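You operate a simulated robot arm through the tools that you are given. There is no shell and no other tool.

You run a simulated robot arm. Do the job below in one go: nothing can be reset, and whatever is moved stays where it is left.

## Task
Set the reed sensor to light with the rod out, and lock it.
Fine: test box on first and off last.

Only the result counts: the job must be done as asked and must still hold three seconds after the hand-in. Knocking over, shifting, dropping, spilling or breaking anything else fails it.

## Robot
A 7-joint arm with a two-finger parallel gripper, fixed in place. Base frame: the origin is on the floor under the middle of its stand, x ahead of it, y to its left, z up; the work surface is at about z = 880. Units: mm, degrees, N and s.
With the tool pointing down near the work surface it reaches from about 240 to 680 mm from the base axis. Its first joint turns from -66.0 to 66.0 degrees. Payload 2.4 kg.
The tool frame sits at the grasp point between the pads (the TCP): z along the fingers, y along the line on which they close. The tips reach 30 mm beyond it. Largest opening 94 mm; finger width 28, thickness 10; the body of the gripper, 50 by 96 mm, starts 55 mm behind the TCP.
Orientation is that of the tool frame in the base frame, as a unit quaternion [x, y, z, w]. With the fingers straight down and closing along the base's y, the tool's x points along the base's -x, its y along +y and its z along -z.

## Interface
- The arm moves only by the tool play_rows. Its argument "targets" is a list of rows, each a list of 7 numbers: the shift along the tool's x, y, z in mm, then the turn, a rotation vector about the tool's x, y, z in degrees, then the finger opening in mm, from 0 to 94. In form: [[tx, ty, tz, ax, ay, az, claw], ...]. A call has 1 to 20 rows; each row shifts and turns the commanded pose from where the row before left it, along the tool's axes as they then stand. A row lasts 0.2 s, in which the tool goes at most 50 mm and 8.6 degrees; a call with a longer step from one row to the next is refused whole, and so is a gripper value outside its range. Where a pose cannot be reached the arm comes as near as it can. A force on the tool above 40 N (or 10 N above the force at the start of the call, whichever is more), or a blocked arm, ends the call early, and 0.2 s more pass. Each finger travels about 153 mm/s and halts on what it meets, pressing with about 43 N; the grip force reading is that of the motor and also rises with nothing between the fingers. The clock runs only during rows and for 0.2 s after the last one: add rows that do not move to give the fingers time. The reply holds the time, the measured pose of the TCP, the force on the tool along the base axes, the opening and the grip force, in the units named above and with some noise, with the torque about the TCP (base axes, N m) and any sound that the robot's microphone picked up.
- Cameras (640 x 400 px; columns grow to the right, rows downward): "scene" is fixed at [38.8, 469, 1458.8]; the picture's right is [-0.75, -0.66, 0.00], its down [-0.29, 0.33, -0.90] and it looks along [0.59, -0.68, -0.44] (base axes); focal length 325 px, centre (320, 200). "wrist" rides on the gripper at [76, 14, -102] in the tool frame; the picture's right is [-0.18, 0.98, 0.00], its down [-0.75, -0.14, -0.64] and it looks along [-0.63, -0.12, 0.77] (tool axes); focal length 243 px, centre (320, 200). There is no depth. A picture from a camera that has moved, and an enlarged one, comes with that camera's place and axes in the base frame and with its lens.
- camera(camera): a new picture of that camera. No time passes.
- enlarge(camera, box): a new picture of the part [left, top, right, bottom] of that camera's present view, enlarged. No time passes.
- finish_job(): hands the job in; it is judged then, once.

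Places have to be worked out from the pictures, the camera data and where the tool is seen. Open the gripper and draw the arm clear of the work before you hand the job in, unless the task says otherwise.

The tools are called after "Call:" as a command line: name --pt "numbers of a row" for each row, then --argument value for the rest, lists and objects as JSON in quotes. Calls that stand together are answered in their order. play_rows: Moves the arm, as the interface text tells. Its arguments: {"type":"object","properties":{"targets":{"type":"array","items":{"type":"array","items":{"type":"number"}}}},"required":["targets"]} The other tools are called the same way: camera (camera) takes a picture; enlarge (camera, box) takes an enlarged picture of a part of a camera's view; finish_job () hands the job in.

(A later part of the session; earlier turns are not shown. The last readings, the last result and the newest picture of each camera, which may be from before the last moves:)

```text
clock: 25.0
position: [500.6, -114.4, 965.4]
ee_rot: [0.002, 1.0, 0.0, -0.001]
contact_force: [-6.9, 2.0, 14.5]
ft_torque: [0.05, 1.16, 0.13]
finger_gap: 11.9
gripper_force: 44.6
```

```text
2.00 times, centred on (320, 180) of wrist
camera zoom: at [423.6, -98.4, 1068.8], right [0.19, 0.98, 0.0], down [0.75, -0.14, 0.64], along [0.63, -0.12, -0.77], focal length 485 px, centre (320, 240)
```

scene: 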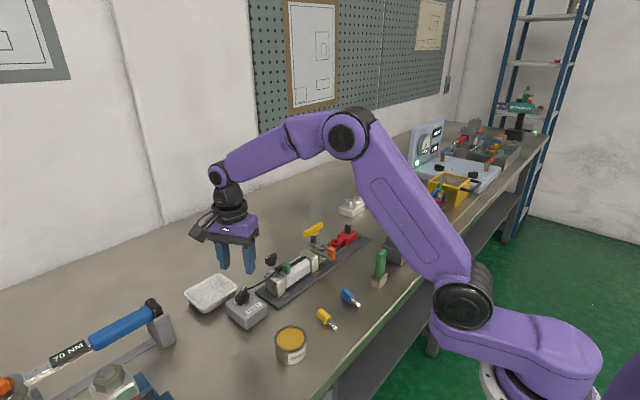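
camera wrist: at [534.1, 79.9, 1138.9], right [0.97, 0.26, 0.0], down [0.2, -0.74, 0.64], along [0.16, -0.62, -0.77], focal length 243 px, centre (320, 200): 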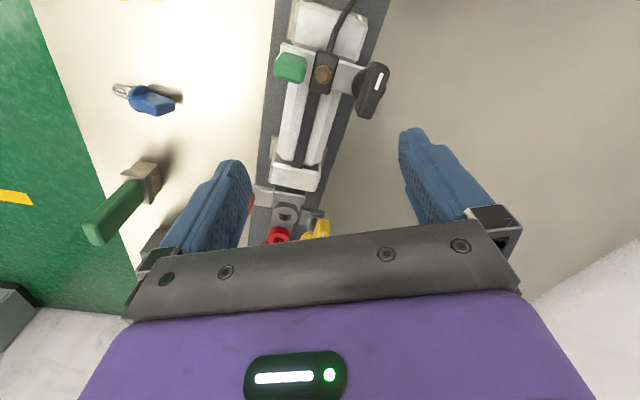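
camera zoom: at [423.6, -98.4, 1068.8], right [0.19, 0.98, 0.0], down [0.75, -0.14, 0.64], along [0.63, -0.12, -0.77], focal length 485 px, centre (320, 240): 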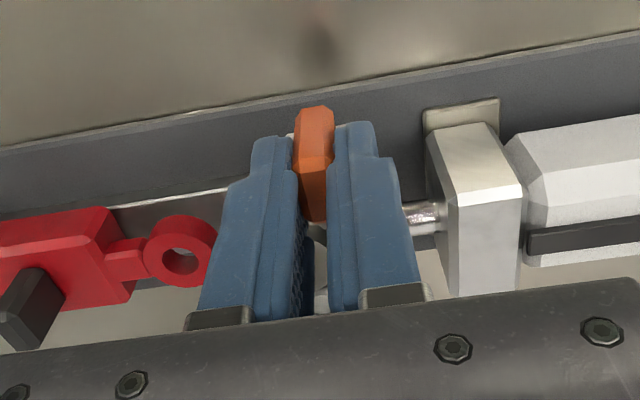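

The rod slides out with the plate still, and the rod shaft is visibly longer. I'll relieve the small vertical and x load and pull further in small steps, watching for contact with the red slider.

Call:
play_rows --pt "0.5 -2 -0.7 0 0 0 9" --pt "0 -2 0 0 0 0 9" --pt "0 -2 0 0 0 0 9" --pt "0 -2 0 0 0 0 9" --pt "0 0 0 0 0 0 9"

Call:
enlarge --camera "wrist" --box '[170, 80, 470, 280]'

Call:
enlarge --camera "scene" --box '[290, 205, 370, 265]'

```text
clock: 26.2
position: [499.6, -121.5, 965.5]
ee_rot: [0.0, 1.0, 0.0, -0.001]
contact_force: [0.7, 1.9, -19.9]
ft_torque: [0.03, -1.14, 0.14]
finger_gap: 11.8
gripper_force: 44.9
```

```text
2.00 times, centred on (320, 180) of wrist
camera zoom: at [423.6, -106.7, 1068.8], right [0.19, 0.98, 0.0], down [0.75, -0.14, 0.64], along [0.63, -0.12, -0.77], focal length 485 px, centre (320, 240)
```

zoom: 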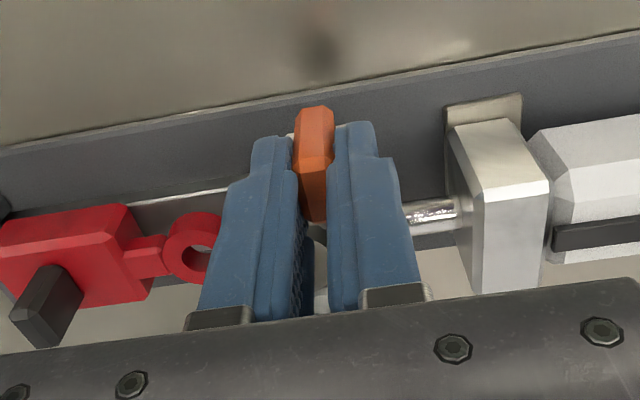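

```text
6.67 times, centred on (330, 235) of scene
camera zoom: at [39.1, 469.0, 1458.8], right [-0.75, -0.66, 0.0], down [-0.29, 0.33, -0.9], along [0.59, -0.68, -0.44], focal length 2169 px, centre (253, -33)
```

zoom: 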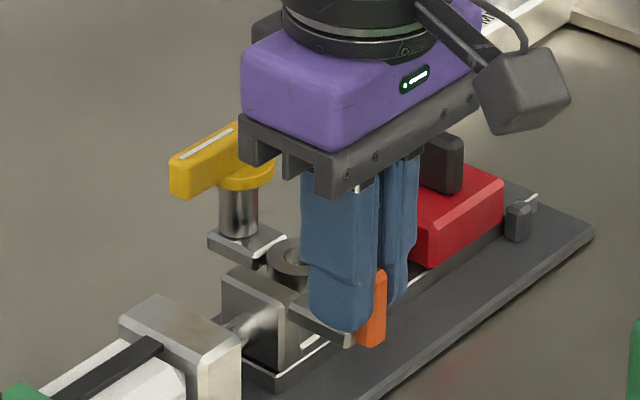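

The y force stays near 2 N and the yellow handle travels with the rod block. I'll trim z by about 0.4 mm and keep pulling with the red ring approaching the fork.

Call:
play_rows --pt "0 -2 0.4 0 0 0 9" --pt "0 -2 0 0 0 0 9" --pt "0 -2 0 0 0 0 9" --pt "0 0 0 0 0 0 9"

Call:
enlarge --camera "wrist" --box '[170, 80, 470, 280]'

Call:
enlarge --camera "scene" --box '[290, 205, 370, 265]'

```text
clock: 27.2
position: [499.1, -128.8, 966.6]
ee_rot: [0.002, 1.0, 0.0, 0.0]
contact_force: [8.8, 1.7, -28.9]
ft_torque: [0.05, -0.38, 0.11]
finger_gap: 11.7
gripper_force: 44.9
```

```text
2.00 times, centred on (320, 180) of wrist
camera zoom: at [423.6, -113.1, 1068.9], right [0.19, 0.98, 0.0], down [0.75, -0.14, 0.64], along [0.63, -0.12, -0.77], focal length 485 px, centre (320, 240)
```

zoom: 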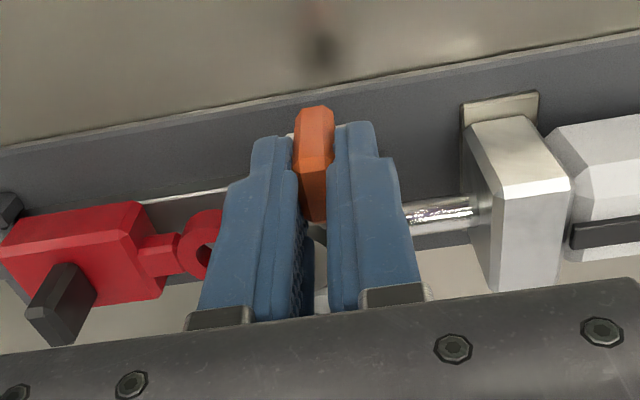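

```text
6.67 times, centred on (330, 235) of scene
camera zoom: at [39.5, 468.9, 1458.8], right [-0.75, -0.66, 0.0], down [-0.29, 0.33, -0.9], along [0.59, -0.68, -0.44], focal length 2169 px, centre (253, -33)
```

zoom: 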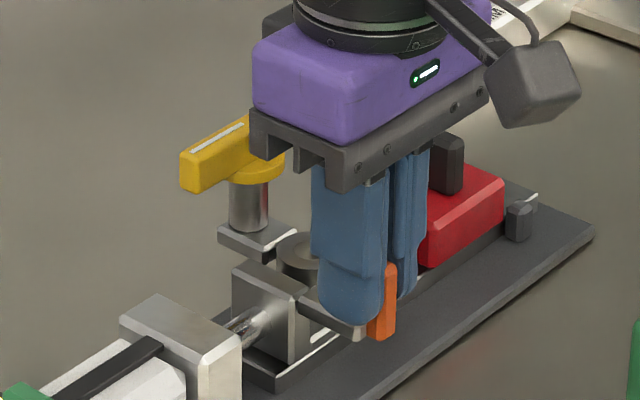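

The y force is still small but a vertical load of about -29 N has built up from the rigid grip. I'll open the fingers slightly so the tab is only loosely caged, which also shows whether the rod springs back.

Call:
play_rows --pt "0 0 0 0 0 0 16" --pt "0 0 0 0 0 0 20" --pt "0 0 0 0 0 0 20"

Call:
enlarge --camera "wrist" --box '[220, 80, 420, 230]'

```text
clock: 28.0
position: [499.8, -127.7, 966.6]
ee_rot: [0.001, 1.0, 0.0, 0.0]
contact_force: [0.2, 0.6, 0.2]
ft_torque: [0.02, -0.01, 0.0]
finger_gap: 20.0
gripper_force: 0.1
```

```text
2.67 times, centred on (320, 155) of wrist
camera zoom: at [423.0, -112.9, 1069.6], right [0.19, 0.98, 0.0], down [0.75, -0.14, 0.64], along [0.63, -0.12, -0.77], focal length 647 px, centre (320, 320)
```

zoom: 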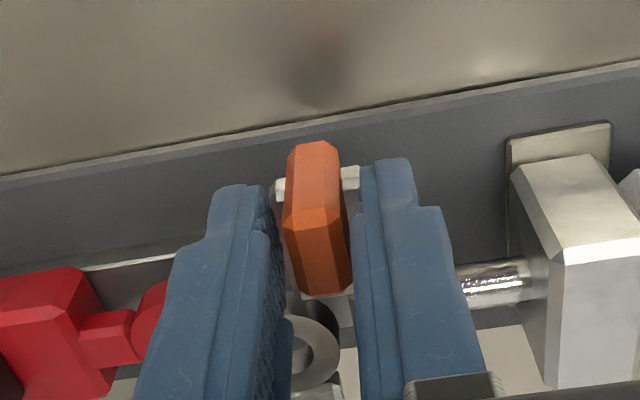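

The tab stays put when released, so the rod doesn't spring back and holds its place. I'll keep the tab loosely caged (gap 14) and push it further toward -y in small steps until it stops.

Call:
play_rows --pt "0 0 0 0 0 0 14" --pt "0 -3 0 0 0 0 14" --pt "0 -2 0 0 0 0 14" --pt "0 -2 0 0 0 0 14" --pt "0 -2 0 0 0 0 14" --pt "0 0 0 0 0 0 14"

Call:
enlarge --camera "wrist" --box '[170, 80, 470, 280]'

Call:
enlarge --camera "scene" --box '[290, 205, 370, 265]'

```text
clock: 29.4
position: [497.2, -136.1, 965.6]
ee_rot: [0.001, 1.0, 0.0, 0.0]
contact_force: [-0.3, 2.1, 1.4]
ft_torque: [0.05, 0.03, 0.01]
finger_gap: 15.3
gripper_force: 1.1
```

```text
2.00 times, centred on (320, 180) of wrist
camera zoom: at [422.9, -121.4, 1068.8], right [0.19, 0.98, 0.0], down [0.75, -0.14, 0.64], along [0.63, -0.12, -0.77], focal length 485 px, centre (320, 240)
```

zoom: 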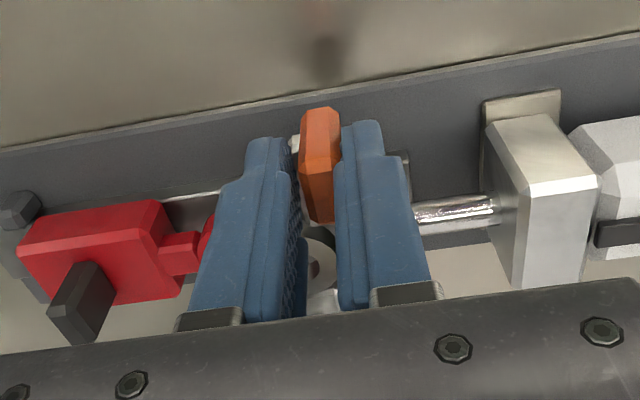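

```text
6.67 times, centred on (330, 235) of scene
camera zoom: at [38.8, 469.1, 1458.7], right [-0.75, -0.66, 0.0], down [-0.29, 0.33, -0.9], along [0.59, -0.68, -0.44], focal length 2169 px, centre (253, -33)
```

zoom: 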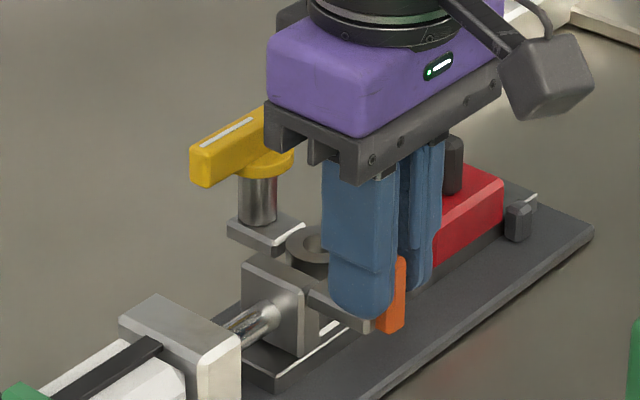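

Still only about 2 N of resistance. I'll continue pushing toward -y in small steps.

Call:
play_rows --pt "0 -2 0 0 0 0 14" --pt "0 -2 0 0 0 0 14" --pt "0 -2 0 0 0 0 14" --pt "0 -2 0 0 0 0 14" --pt "0 0 0 0 0 0 14"

Call:
enlarge --camera "wrist" --box '[170, 80, 470, 280]'

Call:
enlarge --camera "scene" --box '[290, 205, 370, 265]'

```text
clock: 30.6
position: [499.0, -144.9, 966.1]
ee_rot: [0.001, 1.0, 0.0, 0.001]
contact_force: [-0.1, 2.1, 0.9]
ft_torque: [0.04, 0.01, 0.05]
finger_gap: 15.2
gripper_force: 0.6
```

```text
2.00 times, centred on (320, 180) of wrist
camera zoom: at [423.3, -129.9, 1068.7], right [0.19, 0.98, 0.0], down [0.75, -0.14, 0.64], along [0.63, -0.12, -0.77], focal length 485 px, centre (320, 240)
```

zoom: 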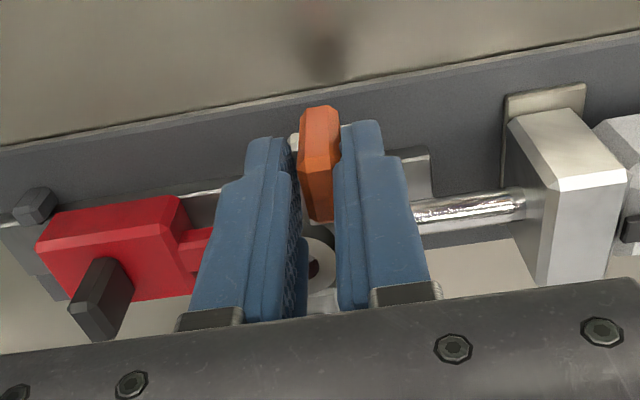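

```text
6.67 times, centred on (330, 235) of scene
camera zoom: at [38.8, 469.1, 1458.7], right [-0.75, -0.66, 0.0], down [-0.29, 0.33, -0.9], along [0.59, -0.68, -0.44], focal length 2169 px, centre (253, -33)
```

zoom: 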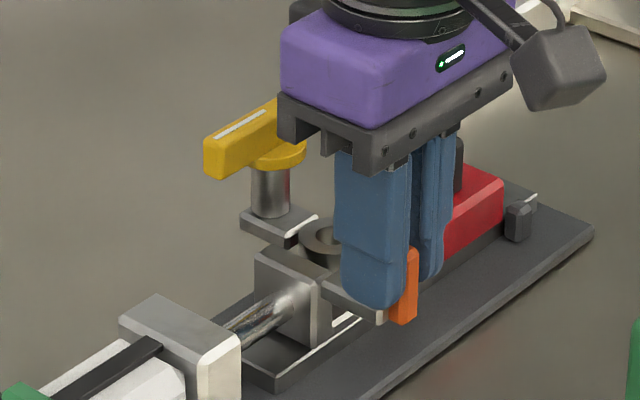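

The red eye now shows below the fork's hole, and resistance is still about 2 N. I'll continue toward the end of stroke.

Call:
play_rows --pt "0 -2 0 0 0 0 14" --pt "0 -2 0 0 0 0 14" --pt "0 -2 0 0 0 0 14" --pt "0 -2 0 0 0 0 14" --pt "0 0 0 0 0 0 14"

Call:
enlarge --camera "wrist" --box '[170, 80, 470, 280]'

Call:
enlarge --camera "scene" --box '[290, 205, 370, 265]'

```text
clock: 31.8
position: [499.5, -152.6, 965.9]
ee_rot: [0.001, 1.0, 0.0, 0.0]
contact_force: [-0.5, 2.0, -0.5]
ft_torque: [0.02, -0.02, 0.03]
finger_gap: 15.3
gripper_force: 0.4
```

```text
2.00 times, centred on (320, 180) of wrist
camera zoom: at [423.5, -137.2, 1068.8], right [0.19, 0.98, 0.0], down [0.75, -0.14, 0.64], along [0.63, -0.12, -0.77], focal length 485 px, centre (320, 240)
```

zoom: 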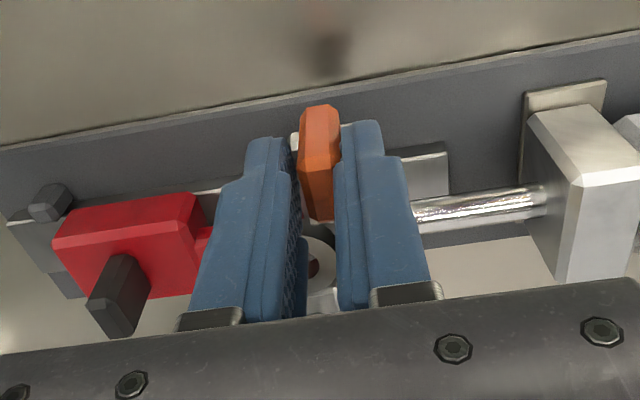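

```text
6.67 times, centred on (330, 235) of scene
camera zoom: at [38.8, 469.1, 1458.7], right [-0.75, -0.66, 0.0], down [-0.29, 0.33, -0.9], along [0.59, -0.68, -0.44], focal length 2169 px, centre (253, -33)
```

zoom: 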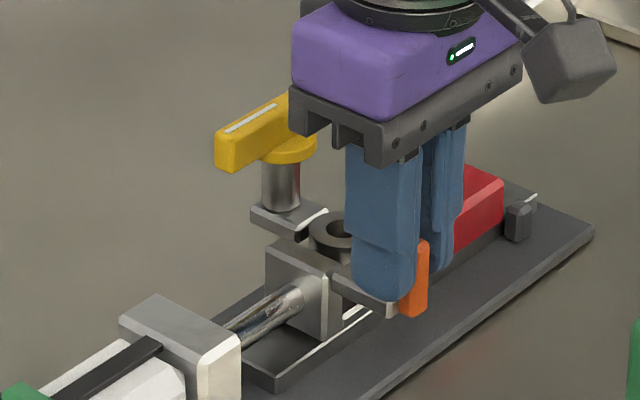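

The red slider hasn't moved, and the rod is now out about 50 mm. Continuing with small steps.

Call:
play_rows --pt "0 -2 0 0 0 0 14" --pt "0 -2 0 0 0 0 14" --pt "0 -2 0 0 0 0 14" --pt "0 -1 0 0 0 0 14" --pt "0 0 0 0 0 0 14"

Call:
enlarge --camera "wrist" --box '[170, 80, 470, 280]'

Call:
enlarge --camera "scene" --box '[290, 205, 370, 265]'

```text
clock: 33.0
position: [499.2, -160.2, 966.3]
ee_rot: [0.001, 1.0, 0.0, 0.0]
contact_force: [0.1, 1.6, 1.0]
ft_torque: [0.05, 0.0, 0.06]
finger_gap: 15.1
gripper_force: 1.7
```

```text
2.00 times, centred on (320, 180) of wrist
camera zoom: at [422.8, -145.0, 1068.9], right [0.19, 0.98, 0.0], down [0.75, -0.14, 0.64], along [0.63, -0.12, -0.77], focal length 485 px, centre (320, 240)
```

zoom: 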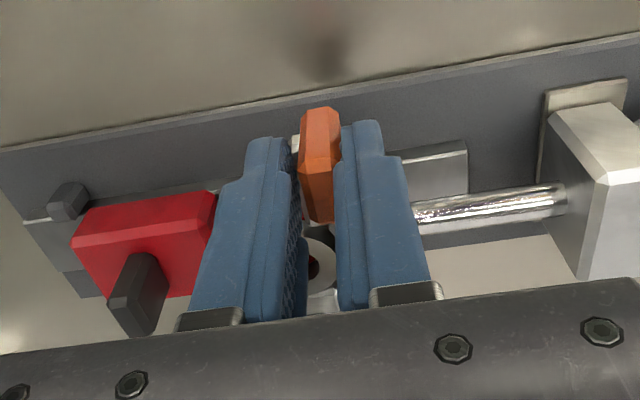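

```text
6.67 times, centred on (330, 235) of scene
camera zoom: at [38.8, 469.1, 1458.7], right [-0.75, -0.66, 0.0], down [-0.29, 0.33, -0.9], along [0.59, -0.68, -0.44], focal length 2169 px, centre (253, -33)
```

zoom: 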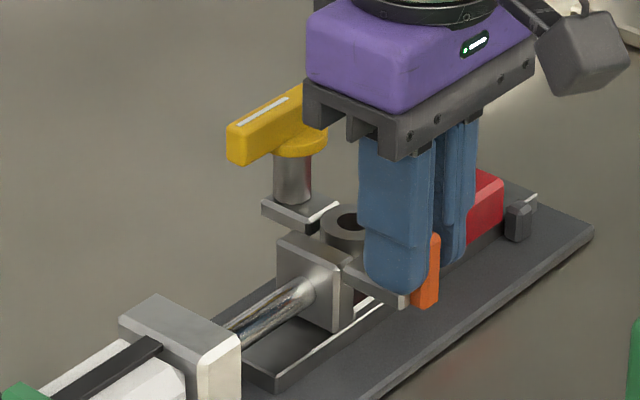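

Still free at about 57 mm out. I'll continue with smaller steps, looking for a rise in y force.

Call:
play_rows --pt "0 -1.5 0 0 0 0 14" --pt "0 -1.5 0 0 0 0 14" --pt "0 -1.5 0 0 0 0 14" --pt "0 -1.5 0 0 0 0 14" --pt "0 0 0 0 0 0 14"

Call:
enlarge --camera "wrist" --box '[170, 80, 470, 280]'

Call:
enlarge --camera "scene" --box '[290, 205, 370, 265]'

```text
clock: 34.2
position: [498.2, -164.8, 966.4]
ee_rot: [0.002, 1.0, 0.001, -0.002]
contact_force: [-2.0, 6.5, -1.6]
ft_torque: [0.11, 0.04, 0.09]
finger_gap: 18.0
gripper_force: 3.2
```

```text
2.00 times, centred on (320, 180) of wrist
camera zoom: at [422.6, -150.2, 1069.2], right [0.19, 0.98, 0.0], down [0.75, -0.14, 0.64], along [0.63, -0.12, -0.77], focal length 485 px, centre (320, 240)
```

zoom: 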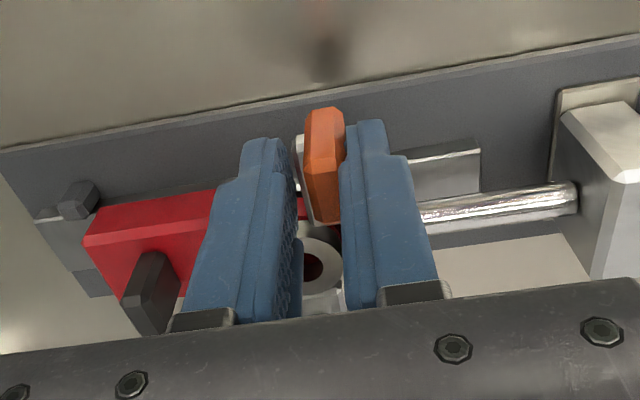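

```text
6.67 times, centred on (330, 235) of scene
camera zoom: at [38.7, 469.2, 1458.7], right [-0.75, -0.66, 0.0], down [-0.29, 0.33, -0.9], along [0.59, -0.68, -0.44], focal length 2169 px, centre (253, -33)
```

zoom: 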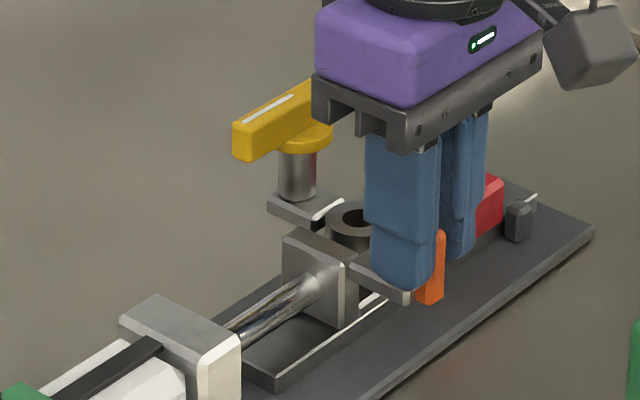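

The y force rose to 6.5 N and the pushing finger was displaced, so the rod is at its end stop, about 60 mm out, with its eye above the red eye. I'll recentre, open, lift clear, and check that the rod stays out.

Call:
play_rows --pt "0 3 0 0 0 0 20" --pt "0 0 0 0 0 0 30" --pt "0 0 -15 0 0 0 34" --pt "0 0 -25 0 0 0 34" --pt "0 0 -25 0 0 0 50" --pt "0 0 -25 0 0 0 94" --pt "0 40 0 0 0 0 94" --pt "0 45 0 0 0 0 94" --pt "0 45 0 0 0 0 94" --pt "0 0 0 0 0 0 94"

Call:
enlarge --camera "scene" --box '[240, 200, 380, 300]'

Call:
camera --camera "wrist"

```text
clock: 36.4
position: [498.9, -32.2, 1059.7]
ee_rot: [0.001, 1.0, 0.0, 0.0]
contact_force: [-0.2, -0.1, 0.1]
ft_torque: [0.01, 0.04, 0.0]
finger_gap: 94.0
gripper_force: 0.2
```

```text
4.00 times, centred on (310, 250) of scene
camera zoom: at [38.7, 469.0, 1458.8], right [-0.75, -0.66, 0.0], down [-0.29, 0.33, -0.9], along [0.59, -0.68, -0.44], focal length 1302 px, centre (360, 0)
```

zoom: 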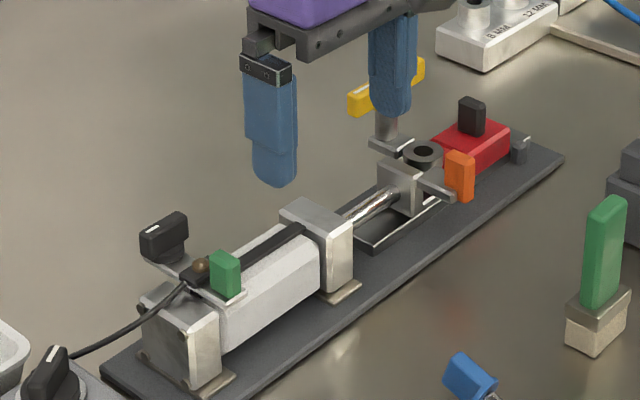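

```text
taken
camera wrist: at [422.5, -16.9, 1161.5], right [0.19, 0.98, 0.0], down [0.75, -0.14, 0.64], along [0.63, -0.12, -0.77], focal length 243 px, centre (320, 200)
```

wrist: 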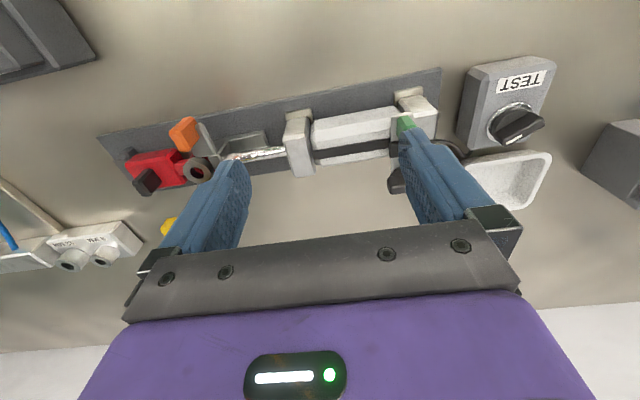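

The rod is out and stays there, and the test knob still points to the on side. I'll move above the sensor's green tab for a close look at the tab and the black lock knob.

Call:
play_rows --pt "-7 24 0 0 0 0 94" --pt "-7 24 0 0 0 0 94" --pt "-6 23 0 0 0 0 94" --pt "0 0 20 0 0 0 80" --pt "0 0 15 0 0 0 80" --pt "0 0 0 0 0 0 80"

Call:
enlarge --camera "wrist" --box '[220, 60, 420, 240]'

Call:
enlarge --camera "scene" --box '[250, 230, 330, 300]'

```text
clock: 37.8
position: [520.2, 38.9, 1021.2]
ee_rot: [0.0, 1.0, 0.0, 0.0]
contact_force: [-0.3, 0.2, -0.3]
ft_torque: [0.0, 0.03, -0.02]
finger_gap: 80.1
gripper_force: 0.0
```

```text
2.22 times, centred on (320, 150) of wrist
camera zoom: at [444.4, 53.8, 1124.8], right [0.19, 0.98, 0.0], down [0.75, -0.14, 0.64], along [0.63, -0.12, -0.77], focal length 539 px, centre (320, 311)
```

zoom: 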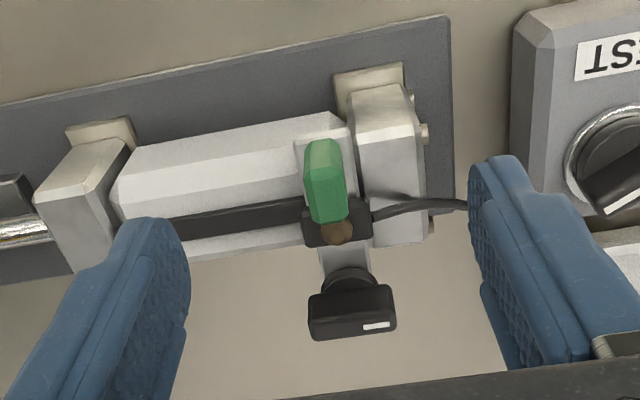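

```text
5.71 times, centred on (290, 265) of scene
camera zoom: at [38.8, 469.0, 1458.8], right [-0.75, -0.66, 0.0], down [-0.29, 0.33, -0.9], along [0.59, -0.68, -0.44], focal length 1859 px, centre (491, -171)
```

zoom: 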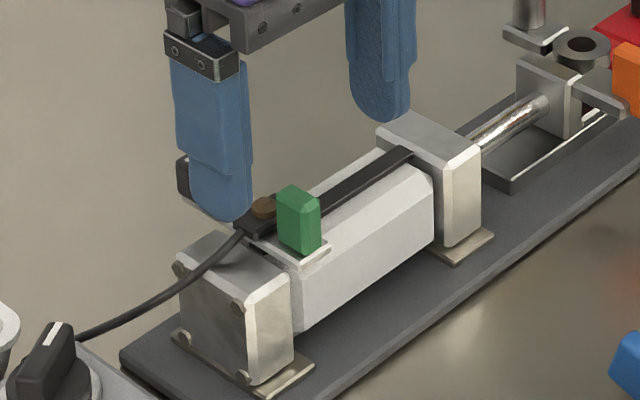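

The green tab's top is around (524, 41, 970), with the lamp body just beyond it at x>540. The black knob's top is near (578, 38, 973). I'll cage the tab slightly to its -x side with tips at z≈952, then nudge softly to learn whether the carriage is locked.

Call:
play_rows --pt "1 2 8 0 0 0 50" --pt "0 0 10 0 0 0 34" --pt "0 0 10 0 0 0 34" --pt "0 0 10 0 0 0 34" --pt "0 0 0 0 0 0 34"

Call:
enlarge --camera "wrist" --box '[220, 80, 420, 230]'

```text
clock: 39.0
position: [519.3, 40.9, 983.9]
ee_rot: [0.0, 1.0, -0.001, 0.0]
contact_force: [0.5, 0.7, 1.0]
ft_torque: [0.01, 0.0, 0.02]
finger_gap: 34.1
gripper_force: 0.0
```

```text
2.67 times, centred on (320, 155) of wrist
camera zoom: at [443.1, 55.4, 1086.1], right [0.19, 0.98, 0.0], down [0.75, -0.14, 0.64], along [0.63, -0.12, -0.77], focal length 647 px, centre (320, 320)
```

zoom: 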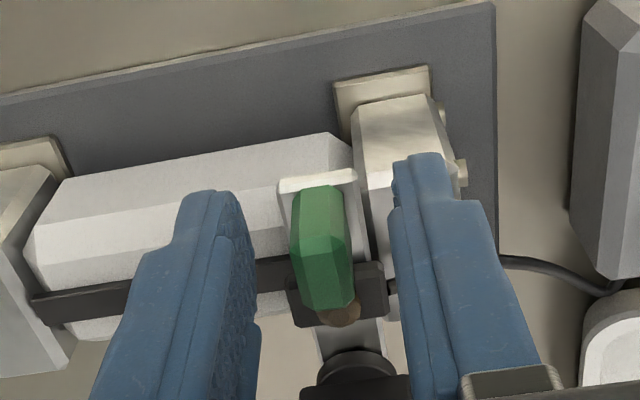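

The tab is centred. I'll narrow to a loose cage and nudge 4 mm toward -y.

Call:
play_rows --pt "0 0 0 0 0 0 24" --pt "0 0 0 0 0 0 16" --pt "0 0 0 0 0 0 14" --pt "0 -2 0 0 0 0 14" --pt "0 -1 0 0 0 0 14" --pt "0 -1 0 0 0 0 14" --pt "0 0 0 0 0 0 14"

Call:
enlarge --camera "wrist" --box '[220, 80, 420, 230]'

```text
clock: 40.6
position: [518.5, 35.7, 983.2]
ee_rot: [0.0, 1.0, 0.0, -0.001]
contact_force: [0.4, 0.5, -0.2]
ft_torque: [0.03, 0.0, 0.0]
finger_gap: 14.5
gripper_force: 0.5
```

```text
2.67 times, centred on (320, 155) of wrist
camera zoom: at [442.7, 51.2, 1085.9], right [0.19, 0.98, 0.0], down [0.75, -0.14, 0.64], along [0.63, -0.12, -0.77], focal length 647 px, centre (320, 320)
```

zoom: 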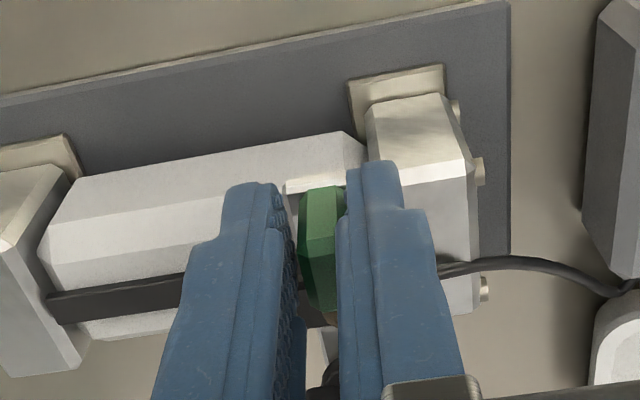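

The tab moved with almost no force (0.5 N), so the carriage is currently unlocked. I'll slide it along toward -y in small steps, checking the lamp in the scene camera.

Call:
play_rows --pt "0 -2 0 0 0 0 14" --pt "0 -2 0 0 0 0 14" --pt "0 -2 0 0 0 0 14" --pt "0 -2 0 0 0 0 14" --pt "0 0 0 0 0 0 14"

Call:
enlarge --camera "scene" --box '[250, 230, 330, 300]'

Call:
enlarge --camera "wrist" --box '[220, 80, 420, 230]'

```text
clock: 41.8
position: [518.7, 28.4, 980.6]
ee_rot: [0.0, 1.0, 0.0, 0.0]
contact_force: [-0.3, 0.6, 0.1]
ft_torque: [-0.01, 0.01, -0.01]
finger_gap: 14.3
gripper_force: 0.0
```

```text
5.71 times, centred on (290, 265) of scene
camera zoom: at [38.8, 469.0, 1458.7], right [-0.75, -0.66, 0.0], down [-0.29, 0.33, -0.9], along [0.59, -0.68, -0.44], focal length 1859 px, centre (491, -171)
```

zoom: 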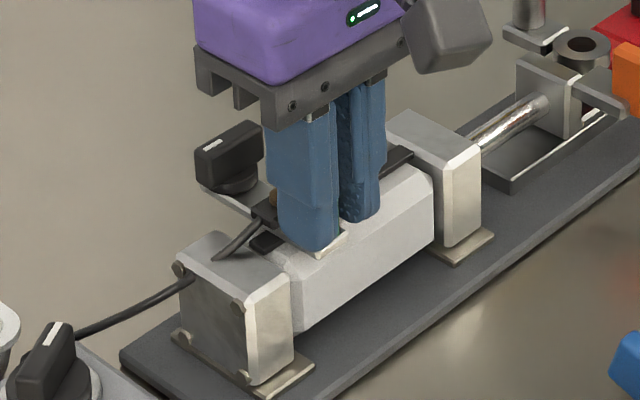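

```text
2.67 times, centred on (320, 155) of wrist
camera zoom: at [442.1, 43.3, 1085.1], right [0.19, 0.98, 0.0], down [0.75, -0.14, 0.64], along [0.63, -0.12, -0.77], focal length 647 px, centre (320, 320)
```

zoom: 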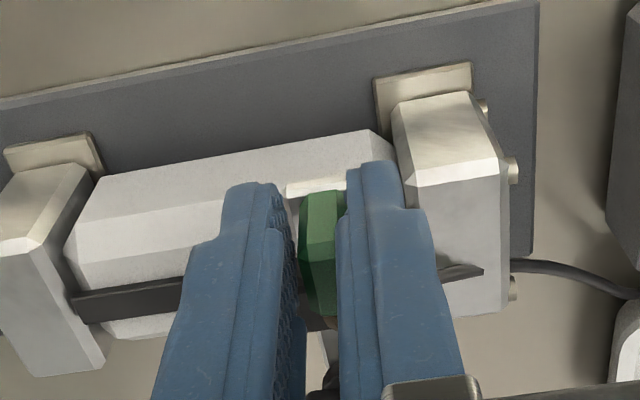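

The carriage slides freely. With the barrel spanning y≈-46..50 and a 60 mm stroke, I expect the magnet near y≈-28 when the rod is out. I'll slide the tab on to about y≈-5 and check again.

Call:
play_rows --pt "0 -3 0 0 0 0 14" --pt "0 -3 0 0 0 0 14" --pt "0 -3 0 0 0 0 14" --pt "0 -3 0 0 0 0 14" --pt "0 -3 0 0 0 0 14" --pt "0 -3 0 0 0 0 14" --pt "0 -3 0 0 0 0 14" --pt "0 -3 0 0 0 0 14" --pt "0 -3 0 0 0 0 14" --pt "0 -3 0 0 0 0 14" --pt "0 0 0 0 0 0 14"

Call:
enlarge --camera "scene" --box '[250, 230, 330, 300]'

Call:
enlarge --camera "wrist" --box '[220, 80, 420, 230]'

```text
clock: 44.2
position: [517.0, -2.5, 983.0]
ee_rot: [0.0, 1.0, 0.0, 0.001]
contact_force: [1.0, 0.3, 0.2]
ft_torque: [0.01, 0.01, -0.04]
finger_gap: 14.2
gripper_force: 0.4
```

```text
5.71 times, centred on (290, 265) of scene
camera zoom: at [38.8, 469.0, 1458.7], right [-0.75, -0.66, 0.0], down [-0.29, 0.33, -0.9], along [0.59, -0.68, -0.44], focal length 1859 px, centre (491, -171)
```

zoom: 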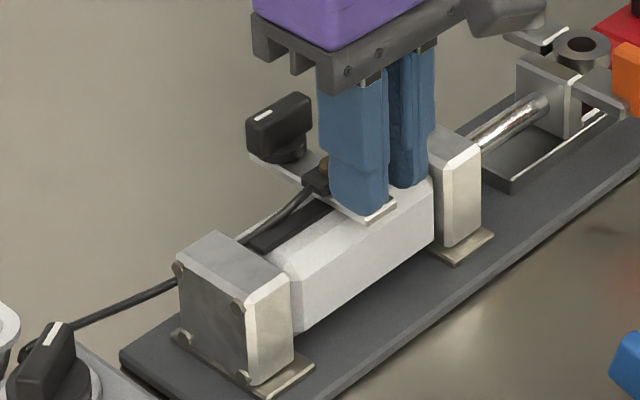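

```text
2.67 times, centred on (320, 155) of wrist
camera zoom: at [441.9, 13.0, 1086.3], right [0.19, 0.98, 0.0], down [0.75, -0.14, 0.64], along [0.63, -0.12, -0.77], focal length 647 px, centre (320, 320)
```

zoom: 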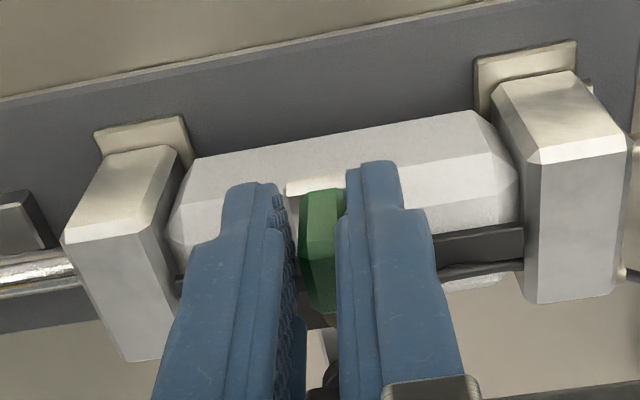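

The lamp edge is still dark with the tab near y≈-2. I'll move on with finer steps and check the lamp after each batch.

Call:
play_rows --pt "0 -2 0 0 0 0 14" --pt "0 -2 0 0 0 0 14" --pt "0 -2 0 0 0 0 14" --pt "0 -2 0 0 0 0 14" --pt "0 0 0 0 0 0 14"

Call:
enlarge --camera "scene" --box '[270, 240, 310, 275]'

```text
clock: 45.4
position: [519.3, -9.9, 984.0]
ee_rot: [0.0, 1.0, 0.0, 0.0]
contact_force: [0.0, 0.8, 0.5]
ft_torque: [0.0, 0.05, -0.02]
finger_gap: 14.5
gripper_force: 0.2
```

```text
11.43 times, centred on (290, 258) of scene
camera zoom: at [38.8, 469.0, 1458.7], right [-0.75, -0.66, 0.0], down [-0.29, 0.33, -0.9], along [0.59, -0.68, -0.44], focal length 3719 px, centre (663, -457)
```

zoom: 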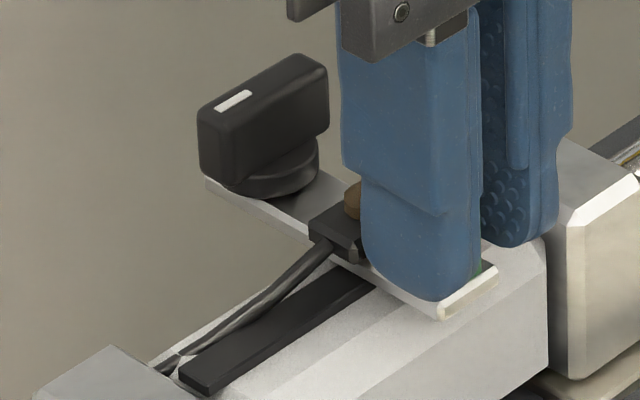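

The lamp is still dark, with part of its dome visible. I'll continue in 1.5 mm steps.

Call:
play_rows --pt "0 -1.5 0 0 0 0 14" --pt "0 -1.5 0 0 0 0 14" --pt "0 -1 0 0 0 0 14" --pt "0 0 0 0 0 0 14"

Call:
enlarge --camera "scene" --box '[270, 240, 310, 275]'

```text
clock: 46.4
position: [518.9, -13.2, 983.3]
ee_rot: [0.001, 1.0, 0.0, 0.0]
contact_force: [-0.6, 1.0, -0.4]
ft_torque: [0.05, 0.04, -0.01]
finger_gap: 14.3
gripper_force: 0.9
```

```text
11.43 times, centred on (290, 258) of scene
camera zoom: at [38.8, 469.0, 1458.7], right [-0.75, -0.66, 0.0], down [-0.29, 0.33, -0.9], along [0.59, -0.68, -0.44], focal length 3719 px, centre (663, -457)
```

zoom: 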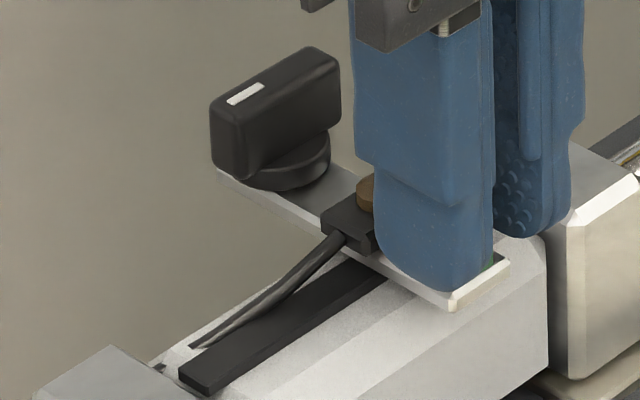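

Still dark at tab y≈-12. Continuing.

Call:
play_rows --pt "0 -1.5 0 0 0 0 14" --pt "0 -1.5 0 0 0 0 14" --pt "0 0 0 0 0 0 14"

Call:
enlarge --camera "scene" --box '[270, 240, 310, 275]'

```text
clock: 47.2
position: [519.5, -17.6, 982.3]
ee_rot: [0.001, 1.0, 0.0, 0.0]
contact_force: [0.4, 0.2, 1.0]
ft_torque: [0.02, 0.01, 0.02]
finger_gap: 14.6
gripper_force: 0.4
```

```text
11.43 times, centred on (290, 258) of scene
camera zoom: at [38.8, 469.0, 1458.7], right [-0.75, -0.66, 0.0], down [-0.29, 0.33, -0.9], along [0.59, -0.68, -0.44], focal length 3719 px, centre (663, -457)
```

zoom: 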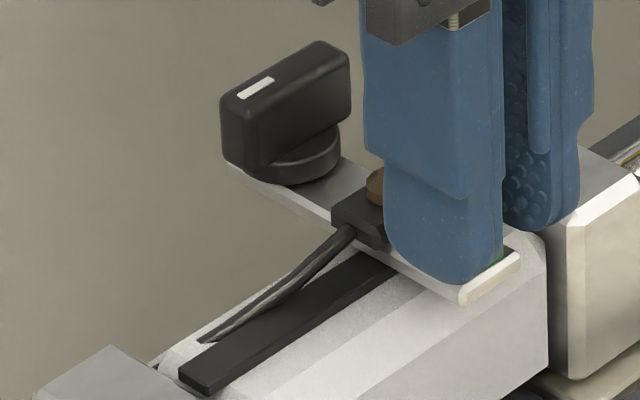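

Still dark at tab y≈-15. Another 2 mm.

Call:
play_rows --pt "0 -1 0 0 0 0 14" --pt "0 -1 0 0 0 0 14" --pt "0 0 0 0 0 0 14"

Call:
enlarge --camera "scene" --box '[270, 240, 310, 275]'

```text
clock: 48.0
position: [518.2, -20.6, 983.3]
ee_rot: [0.001, 1.0, 0.0, 0.001]
contact_force: [0.6, 0.3, -0.3]
ft_torque: [0.02, -0.05, 0.04]
finger_gap: 14.3
gripper_force: 0.7
```

```text
11.43 times, centred on (290, 258) of scene
camera zoom: at [38.8, 469.0, 1458.7], right [-0.75, -0.66, 0.0], down [-0.29, 0.33, -0.9], along [0.59, -0.68, -0.44], focal length 3719 px, centre (663, -457)
```

zoom: 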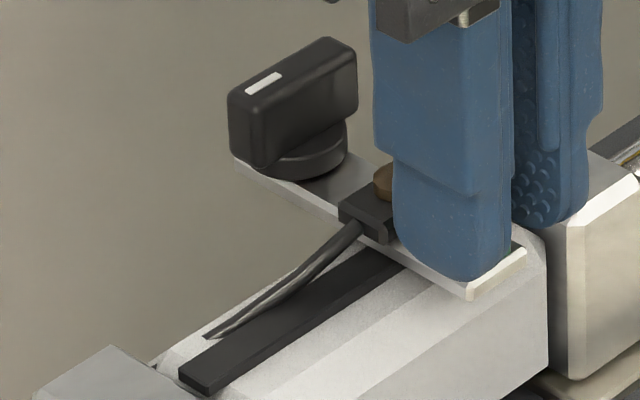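

Still dark at tab y≈-18. Another 2 mm.

Call:
play_rows --pt "0 -1 0 0 0 0 14" --pt "0 -1 0 0 0 0 14" --pt "0 0 0 0 0 0 14"

Call:
enlarge --camera "scene" --box '[270, 240, 310, 275]'

```text
clock: 48.8
position: [517.5, -21.1, 983.0]
ee_rot: [0.001, 1.0, 0.0, 0.0]
contact_force: [0.6, 0.5, -0.5]
ft_torque: [0.02, 0.01, 0.0]
finger_gap: 14.1
gripper_force: 0.9
```

```text
11.43 times, centred on (290, 258) of scene
camera zoom: at [38.8, 469.0, 1458.7], right [-0.75, -0.66, 0.0], down [-0.29, 0.33, -0.9], along [0.59, -0.68, -0.44], focal length 3719 px, centre (663, -457)
```

zoom: 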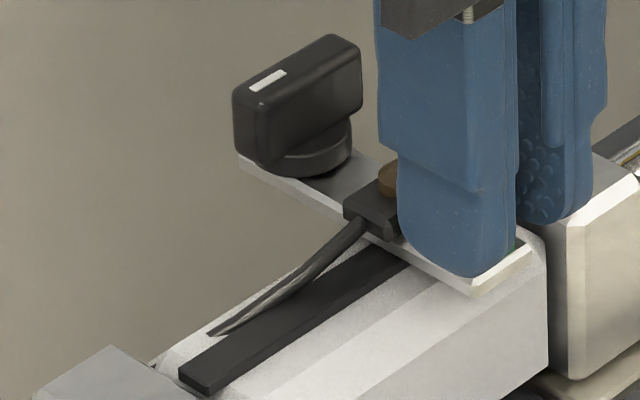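

Still dark near tab y≈-20. Another 2 mm, and I'll watch for the front stop as well.

Call:
play_rows --pt "0 -1 0 0 0 0 14" --pt "0 -1 0 0 0 0 14" --pt "0 0 0 0 0 0 14"

Call:
enlarge --camera "scene" --box '[270, 240, 310, 275]'

Call:
enlarge --camera "wrist" --box '[220, 80, 420, 230]'

```text
clock: 49.6
position: [518.9, -22.7, 984.0]
ee_rot: [0.001, 1.0, -0.001, 0.0]
contact_force: [-0.8, 0.6, -0.7]
ft_torque: [0.01, -0.03, 0.04]
finger_gap: 14.4
gripper_force: 0.2
```

```text
11.43 times, centred on (290, 258) of scene
camera zoom: at [38.8, 469.0, 1458.7], right [-0.75, -0.66, 0.0], down [-0.29, 0.33, -0.9], along [0.59, -0.68, -0.44], focal length 3719 px, centre (663, -457)
```

zoom: 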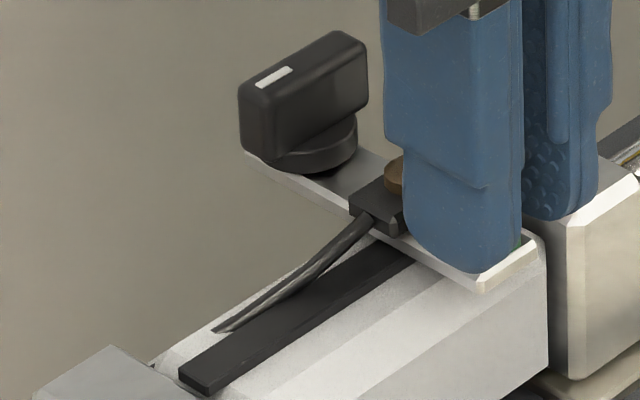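

```text
2.67 times, centred on (320, 155) of wrist
camera zoom: at [442.4, -8.0, 1086.0], right [0.19, 0.98, 0.0], down [0.75, -0.14, 0.64], along [0.63, -0.12, -0.77], focal length 647 px, centre (320, 320)
```

zoom: 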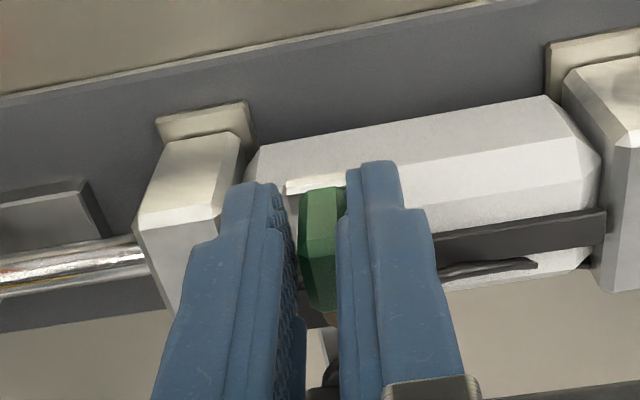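

Still dark at tab y≈-22, and there are a few more mm before the front cap. Continuing.

Call:
play_rows --pt "0 -1 0 0 0 0 14" --pt "0 -1 0 0 0 0 14" --pt "0 0 0 0 0 0 14"

Call:
enlarge --camera "scene" --box '[270, 240, 310, 275]'

```text
clock: 50.4
position: [519.4, -26.4, 982.6]
ee_rot: [0.001, 1.0, 0.0, 0.0]
contact_force: [0.5, 0.4, 0.1]
ft_torque: [0.0, 0.01, 0.02]
finger_gap: 14.5
gripper_force: 0.2
```

```text
11.43 times, centred on (290, 258) of scene
camera zoom: at [38.8, 469.0, 1458.7], right [-0.75, -0.66, 0.0], down [-0.29, 0.33, -0.9], along [0.59, -0.68, -0.44], focal length 3719 px, centre (663, -457)
```

zoom: 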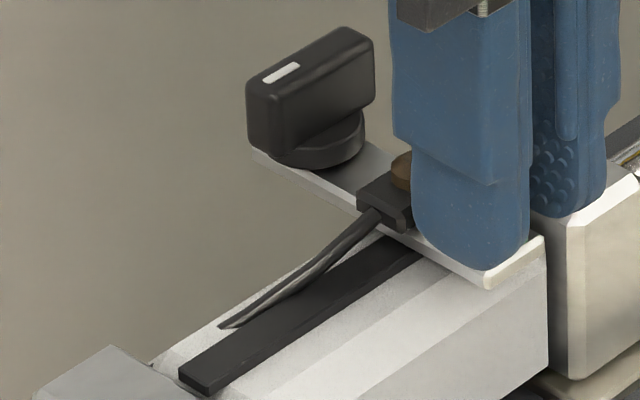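

Still dark at tab y≈-25. Continuing toward the front end of the slot.

Call:
play_rows --pt "0 -1 0 0 0 0 14" --pt "0 -1 0 0 0 0 14" --pt "0 0 0 0 0 0 14"

Call:
enlarge --camera "scene" --box '[270, 240, 310, 275]'

```text
clock: 51.2
position: [518.8, -26.9, 983.0]
ee_rot: [0.0, 1.0, 0.0, 0.0]
contact_force: [-0.8, 0.8, 0.2]
ft_torque: [-0.04, 0.02, 0.03]
finger_gap: 14.6
gripper_force: 0.4
```

```text
11.43 times, centred on (290, 258) of scene
camera zoom: at [38.8, 469.0, 1458.7], right [-0.75, -0.66, 0.0], down [-0.29, 0.33, -0.9], along [0.59, -0.68, -0.44], focal length 3719 px, centre (663, -457)
```

zoom: 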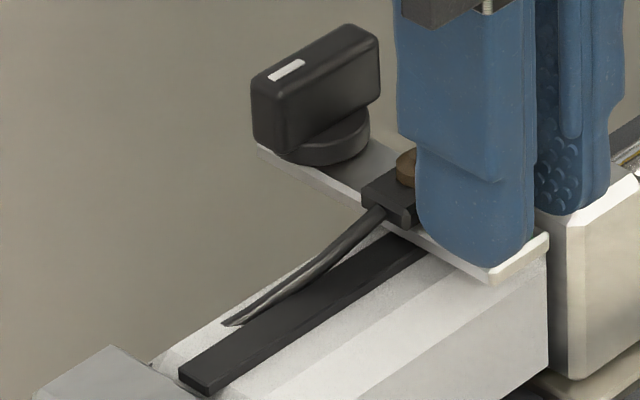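

Still dark at tab y≈-27. Two more millimetres.

Call:
play_rows --pt "0 -1 0 0 0 0 14" --pt "0 -1 0 0 0 0 14" --pt "0 0 0 0 0 0 14"

Call:
enlarge --camera "scene" --box '[270, 240, 310, 275]'

Call:
enlarge --camera "wrist" --box '[220, 80, 420, 230]'

```text
clock: 52.0
position: [519.1, -29.6, 983.9]
ee_rot: [0.001, 1.0, 0.0, 0.0]
contact_force: [0.3, 0.8, 0.0]
ft_torque: [0.02, 0.0, 0.05]
finger_gap: 14.3
gripper_force: 0.4
```

```text
11.43 times, centred on (290, 258) of scene
camera zoom: at [38.8, 469.0, 1458.7], right [-0.75, -0.66, 0.0], down [-0.29, 0.33, -0.9], along [0.59, -0.68, -0.44], focal length 3719 px, centre (663, -457)
```

zoom: 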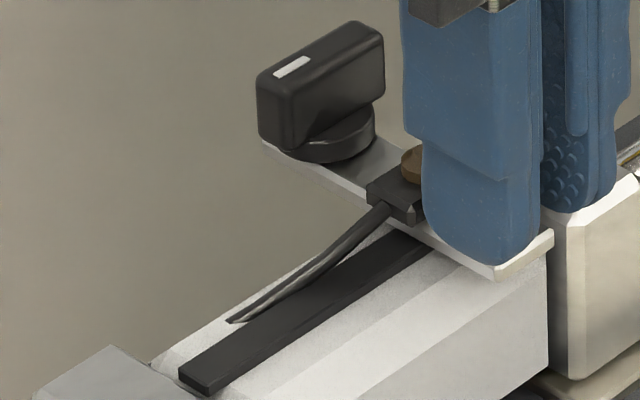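

```text
2.67 times, centred on (320, 155) of wrist
camera zoom: at [442.1, -13.7, 1085.3], right [0.19, 0.98, 0.0], down [0.75, -0.14, 0.64], along [0.63, -0.12, -0.77], focal length 647 px, centre (320, 320)
```

zoom: 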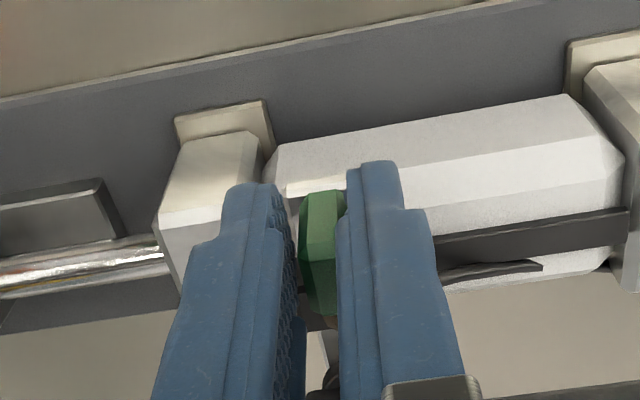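

Still dark at tab y≈-29. I'll go on until the front stop is felt.

Call:
play_rows --pt "0 -1 0 0 0 0 14" --pt "0 -1 0 0 0 0 14" --pt "0 0 0 0 0 0 14"

Call:
enlarge --camera "scene" --box '[270, 240, 310, 275]'

```text
clock: 52.8
position: [516.8, -30.8, 982.7]
ee_rot: [0.0, 1.0, 0.0, 0.001]
contact_force: [-0.2, 0.9, -0.3]
ft_torque: [-0.03, -0.03, 0.0]
finger_gap: 14.4
gripper_force: 0.1
```

```text
11.43 times, centred on (290, 258) of scene
camera zoom: at [38.8, 469.0, 1458.7], right [-0.75, -0.66, 0.0], down [-0.29, 0.33, -0.9], along [0.59, -0.68, -0.44], focal length 3719 px, centre (663, -457)
```

zoom: 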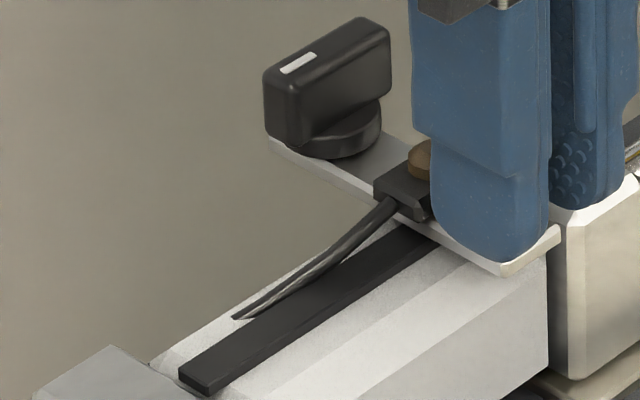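

Still dark at about y≈-31 with no stop yet. Continuing.

Call:
play_rows --pt "0 -1 0 0 0 0 14" --pt "0 -1 0 0 0 0 14" --pt "0 0 0 0 0 0 14"

Call:
enlarge --camera "scene" --box '[270, 240, 310, 275]'

Call:
enlarge --camera "wrist" --box '[220, 80, 420, 230]'

```text
clock: 53.6
position: [518.5, -32.7, 983.7]
ee_rot: [0.001, 1.0, 0.0, -0.001]
contact_force: [-0.4, 0.5, 0.7]
ft_torque: [-0.04, 0.02, 0.0]
finger_gap: 14.3
gripper_force: 0.4
```

```text
11.43 times, centred on (290, 258) of scene
camera zoom: at [38.8, 469.0, 1458.7], right [-0.75, -0.66, 0.0], down [-0.29, 0.33, -0.9], along [0.59, -0.68, -0.44], focal length 3719 px, centre (663, -457)
```

zoom: 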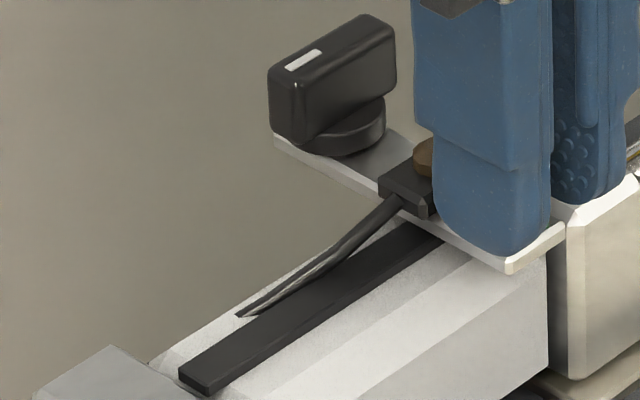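

```text
2.67 times, centred on (320, 155) of wrist
camera zoom: at [442.3, -17.4, 1085.5], right [0.19, 0.98, 0.0], down [0.75, -0.14, 0.64], along [0.63, -0.12, -0.77], focal length 647 px, centre (320, 320)
```

zoom: 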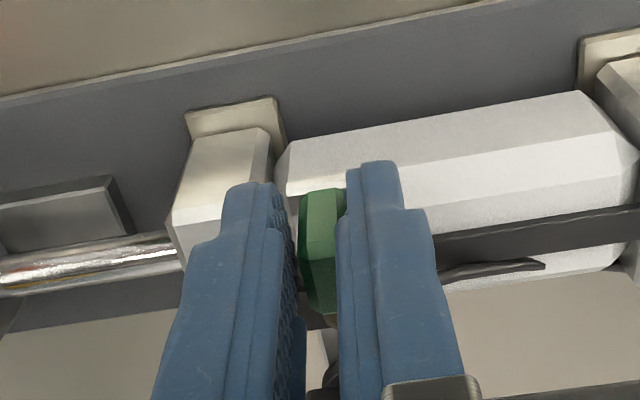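

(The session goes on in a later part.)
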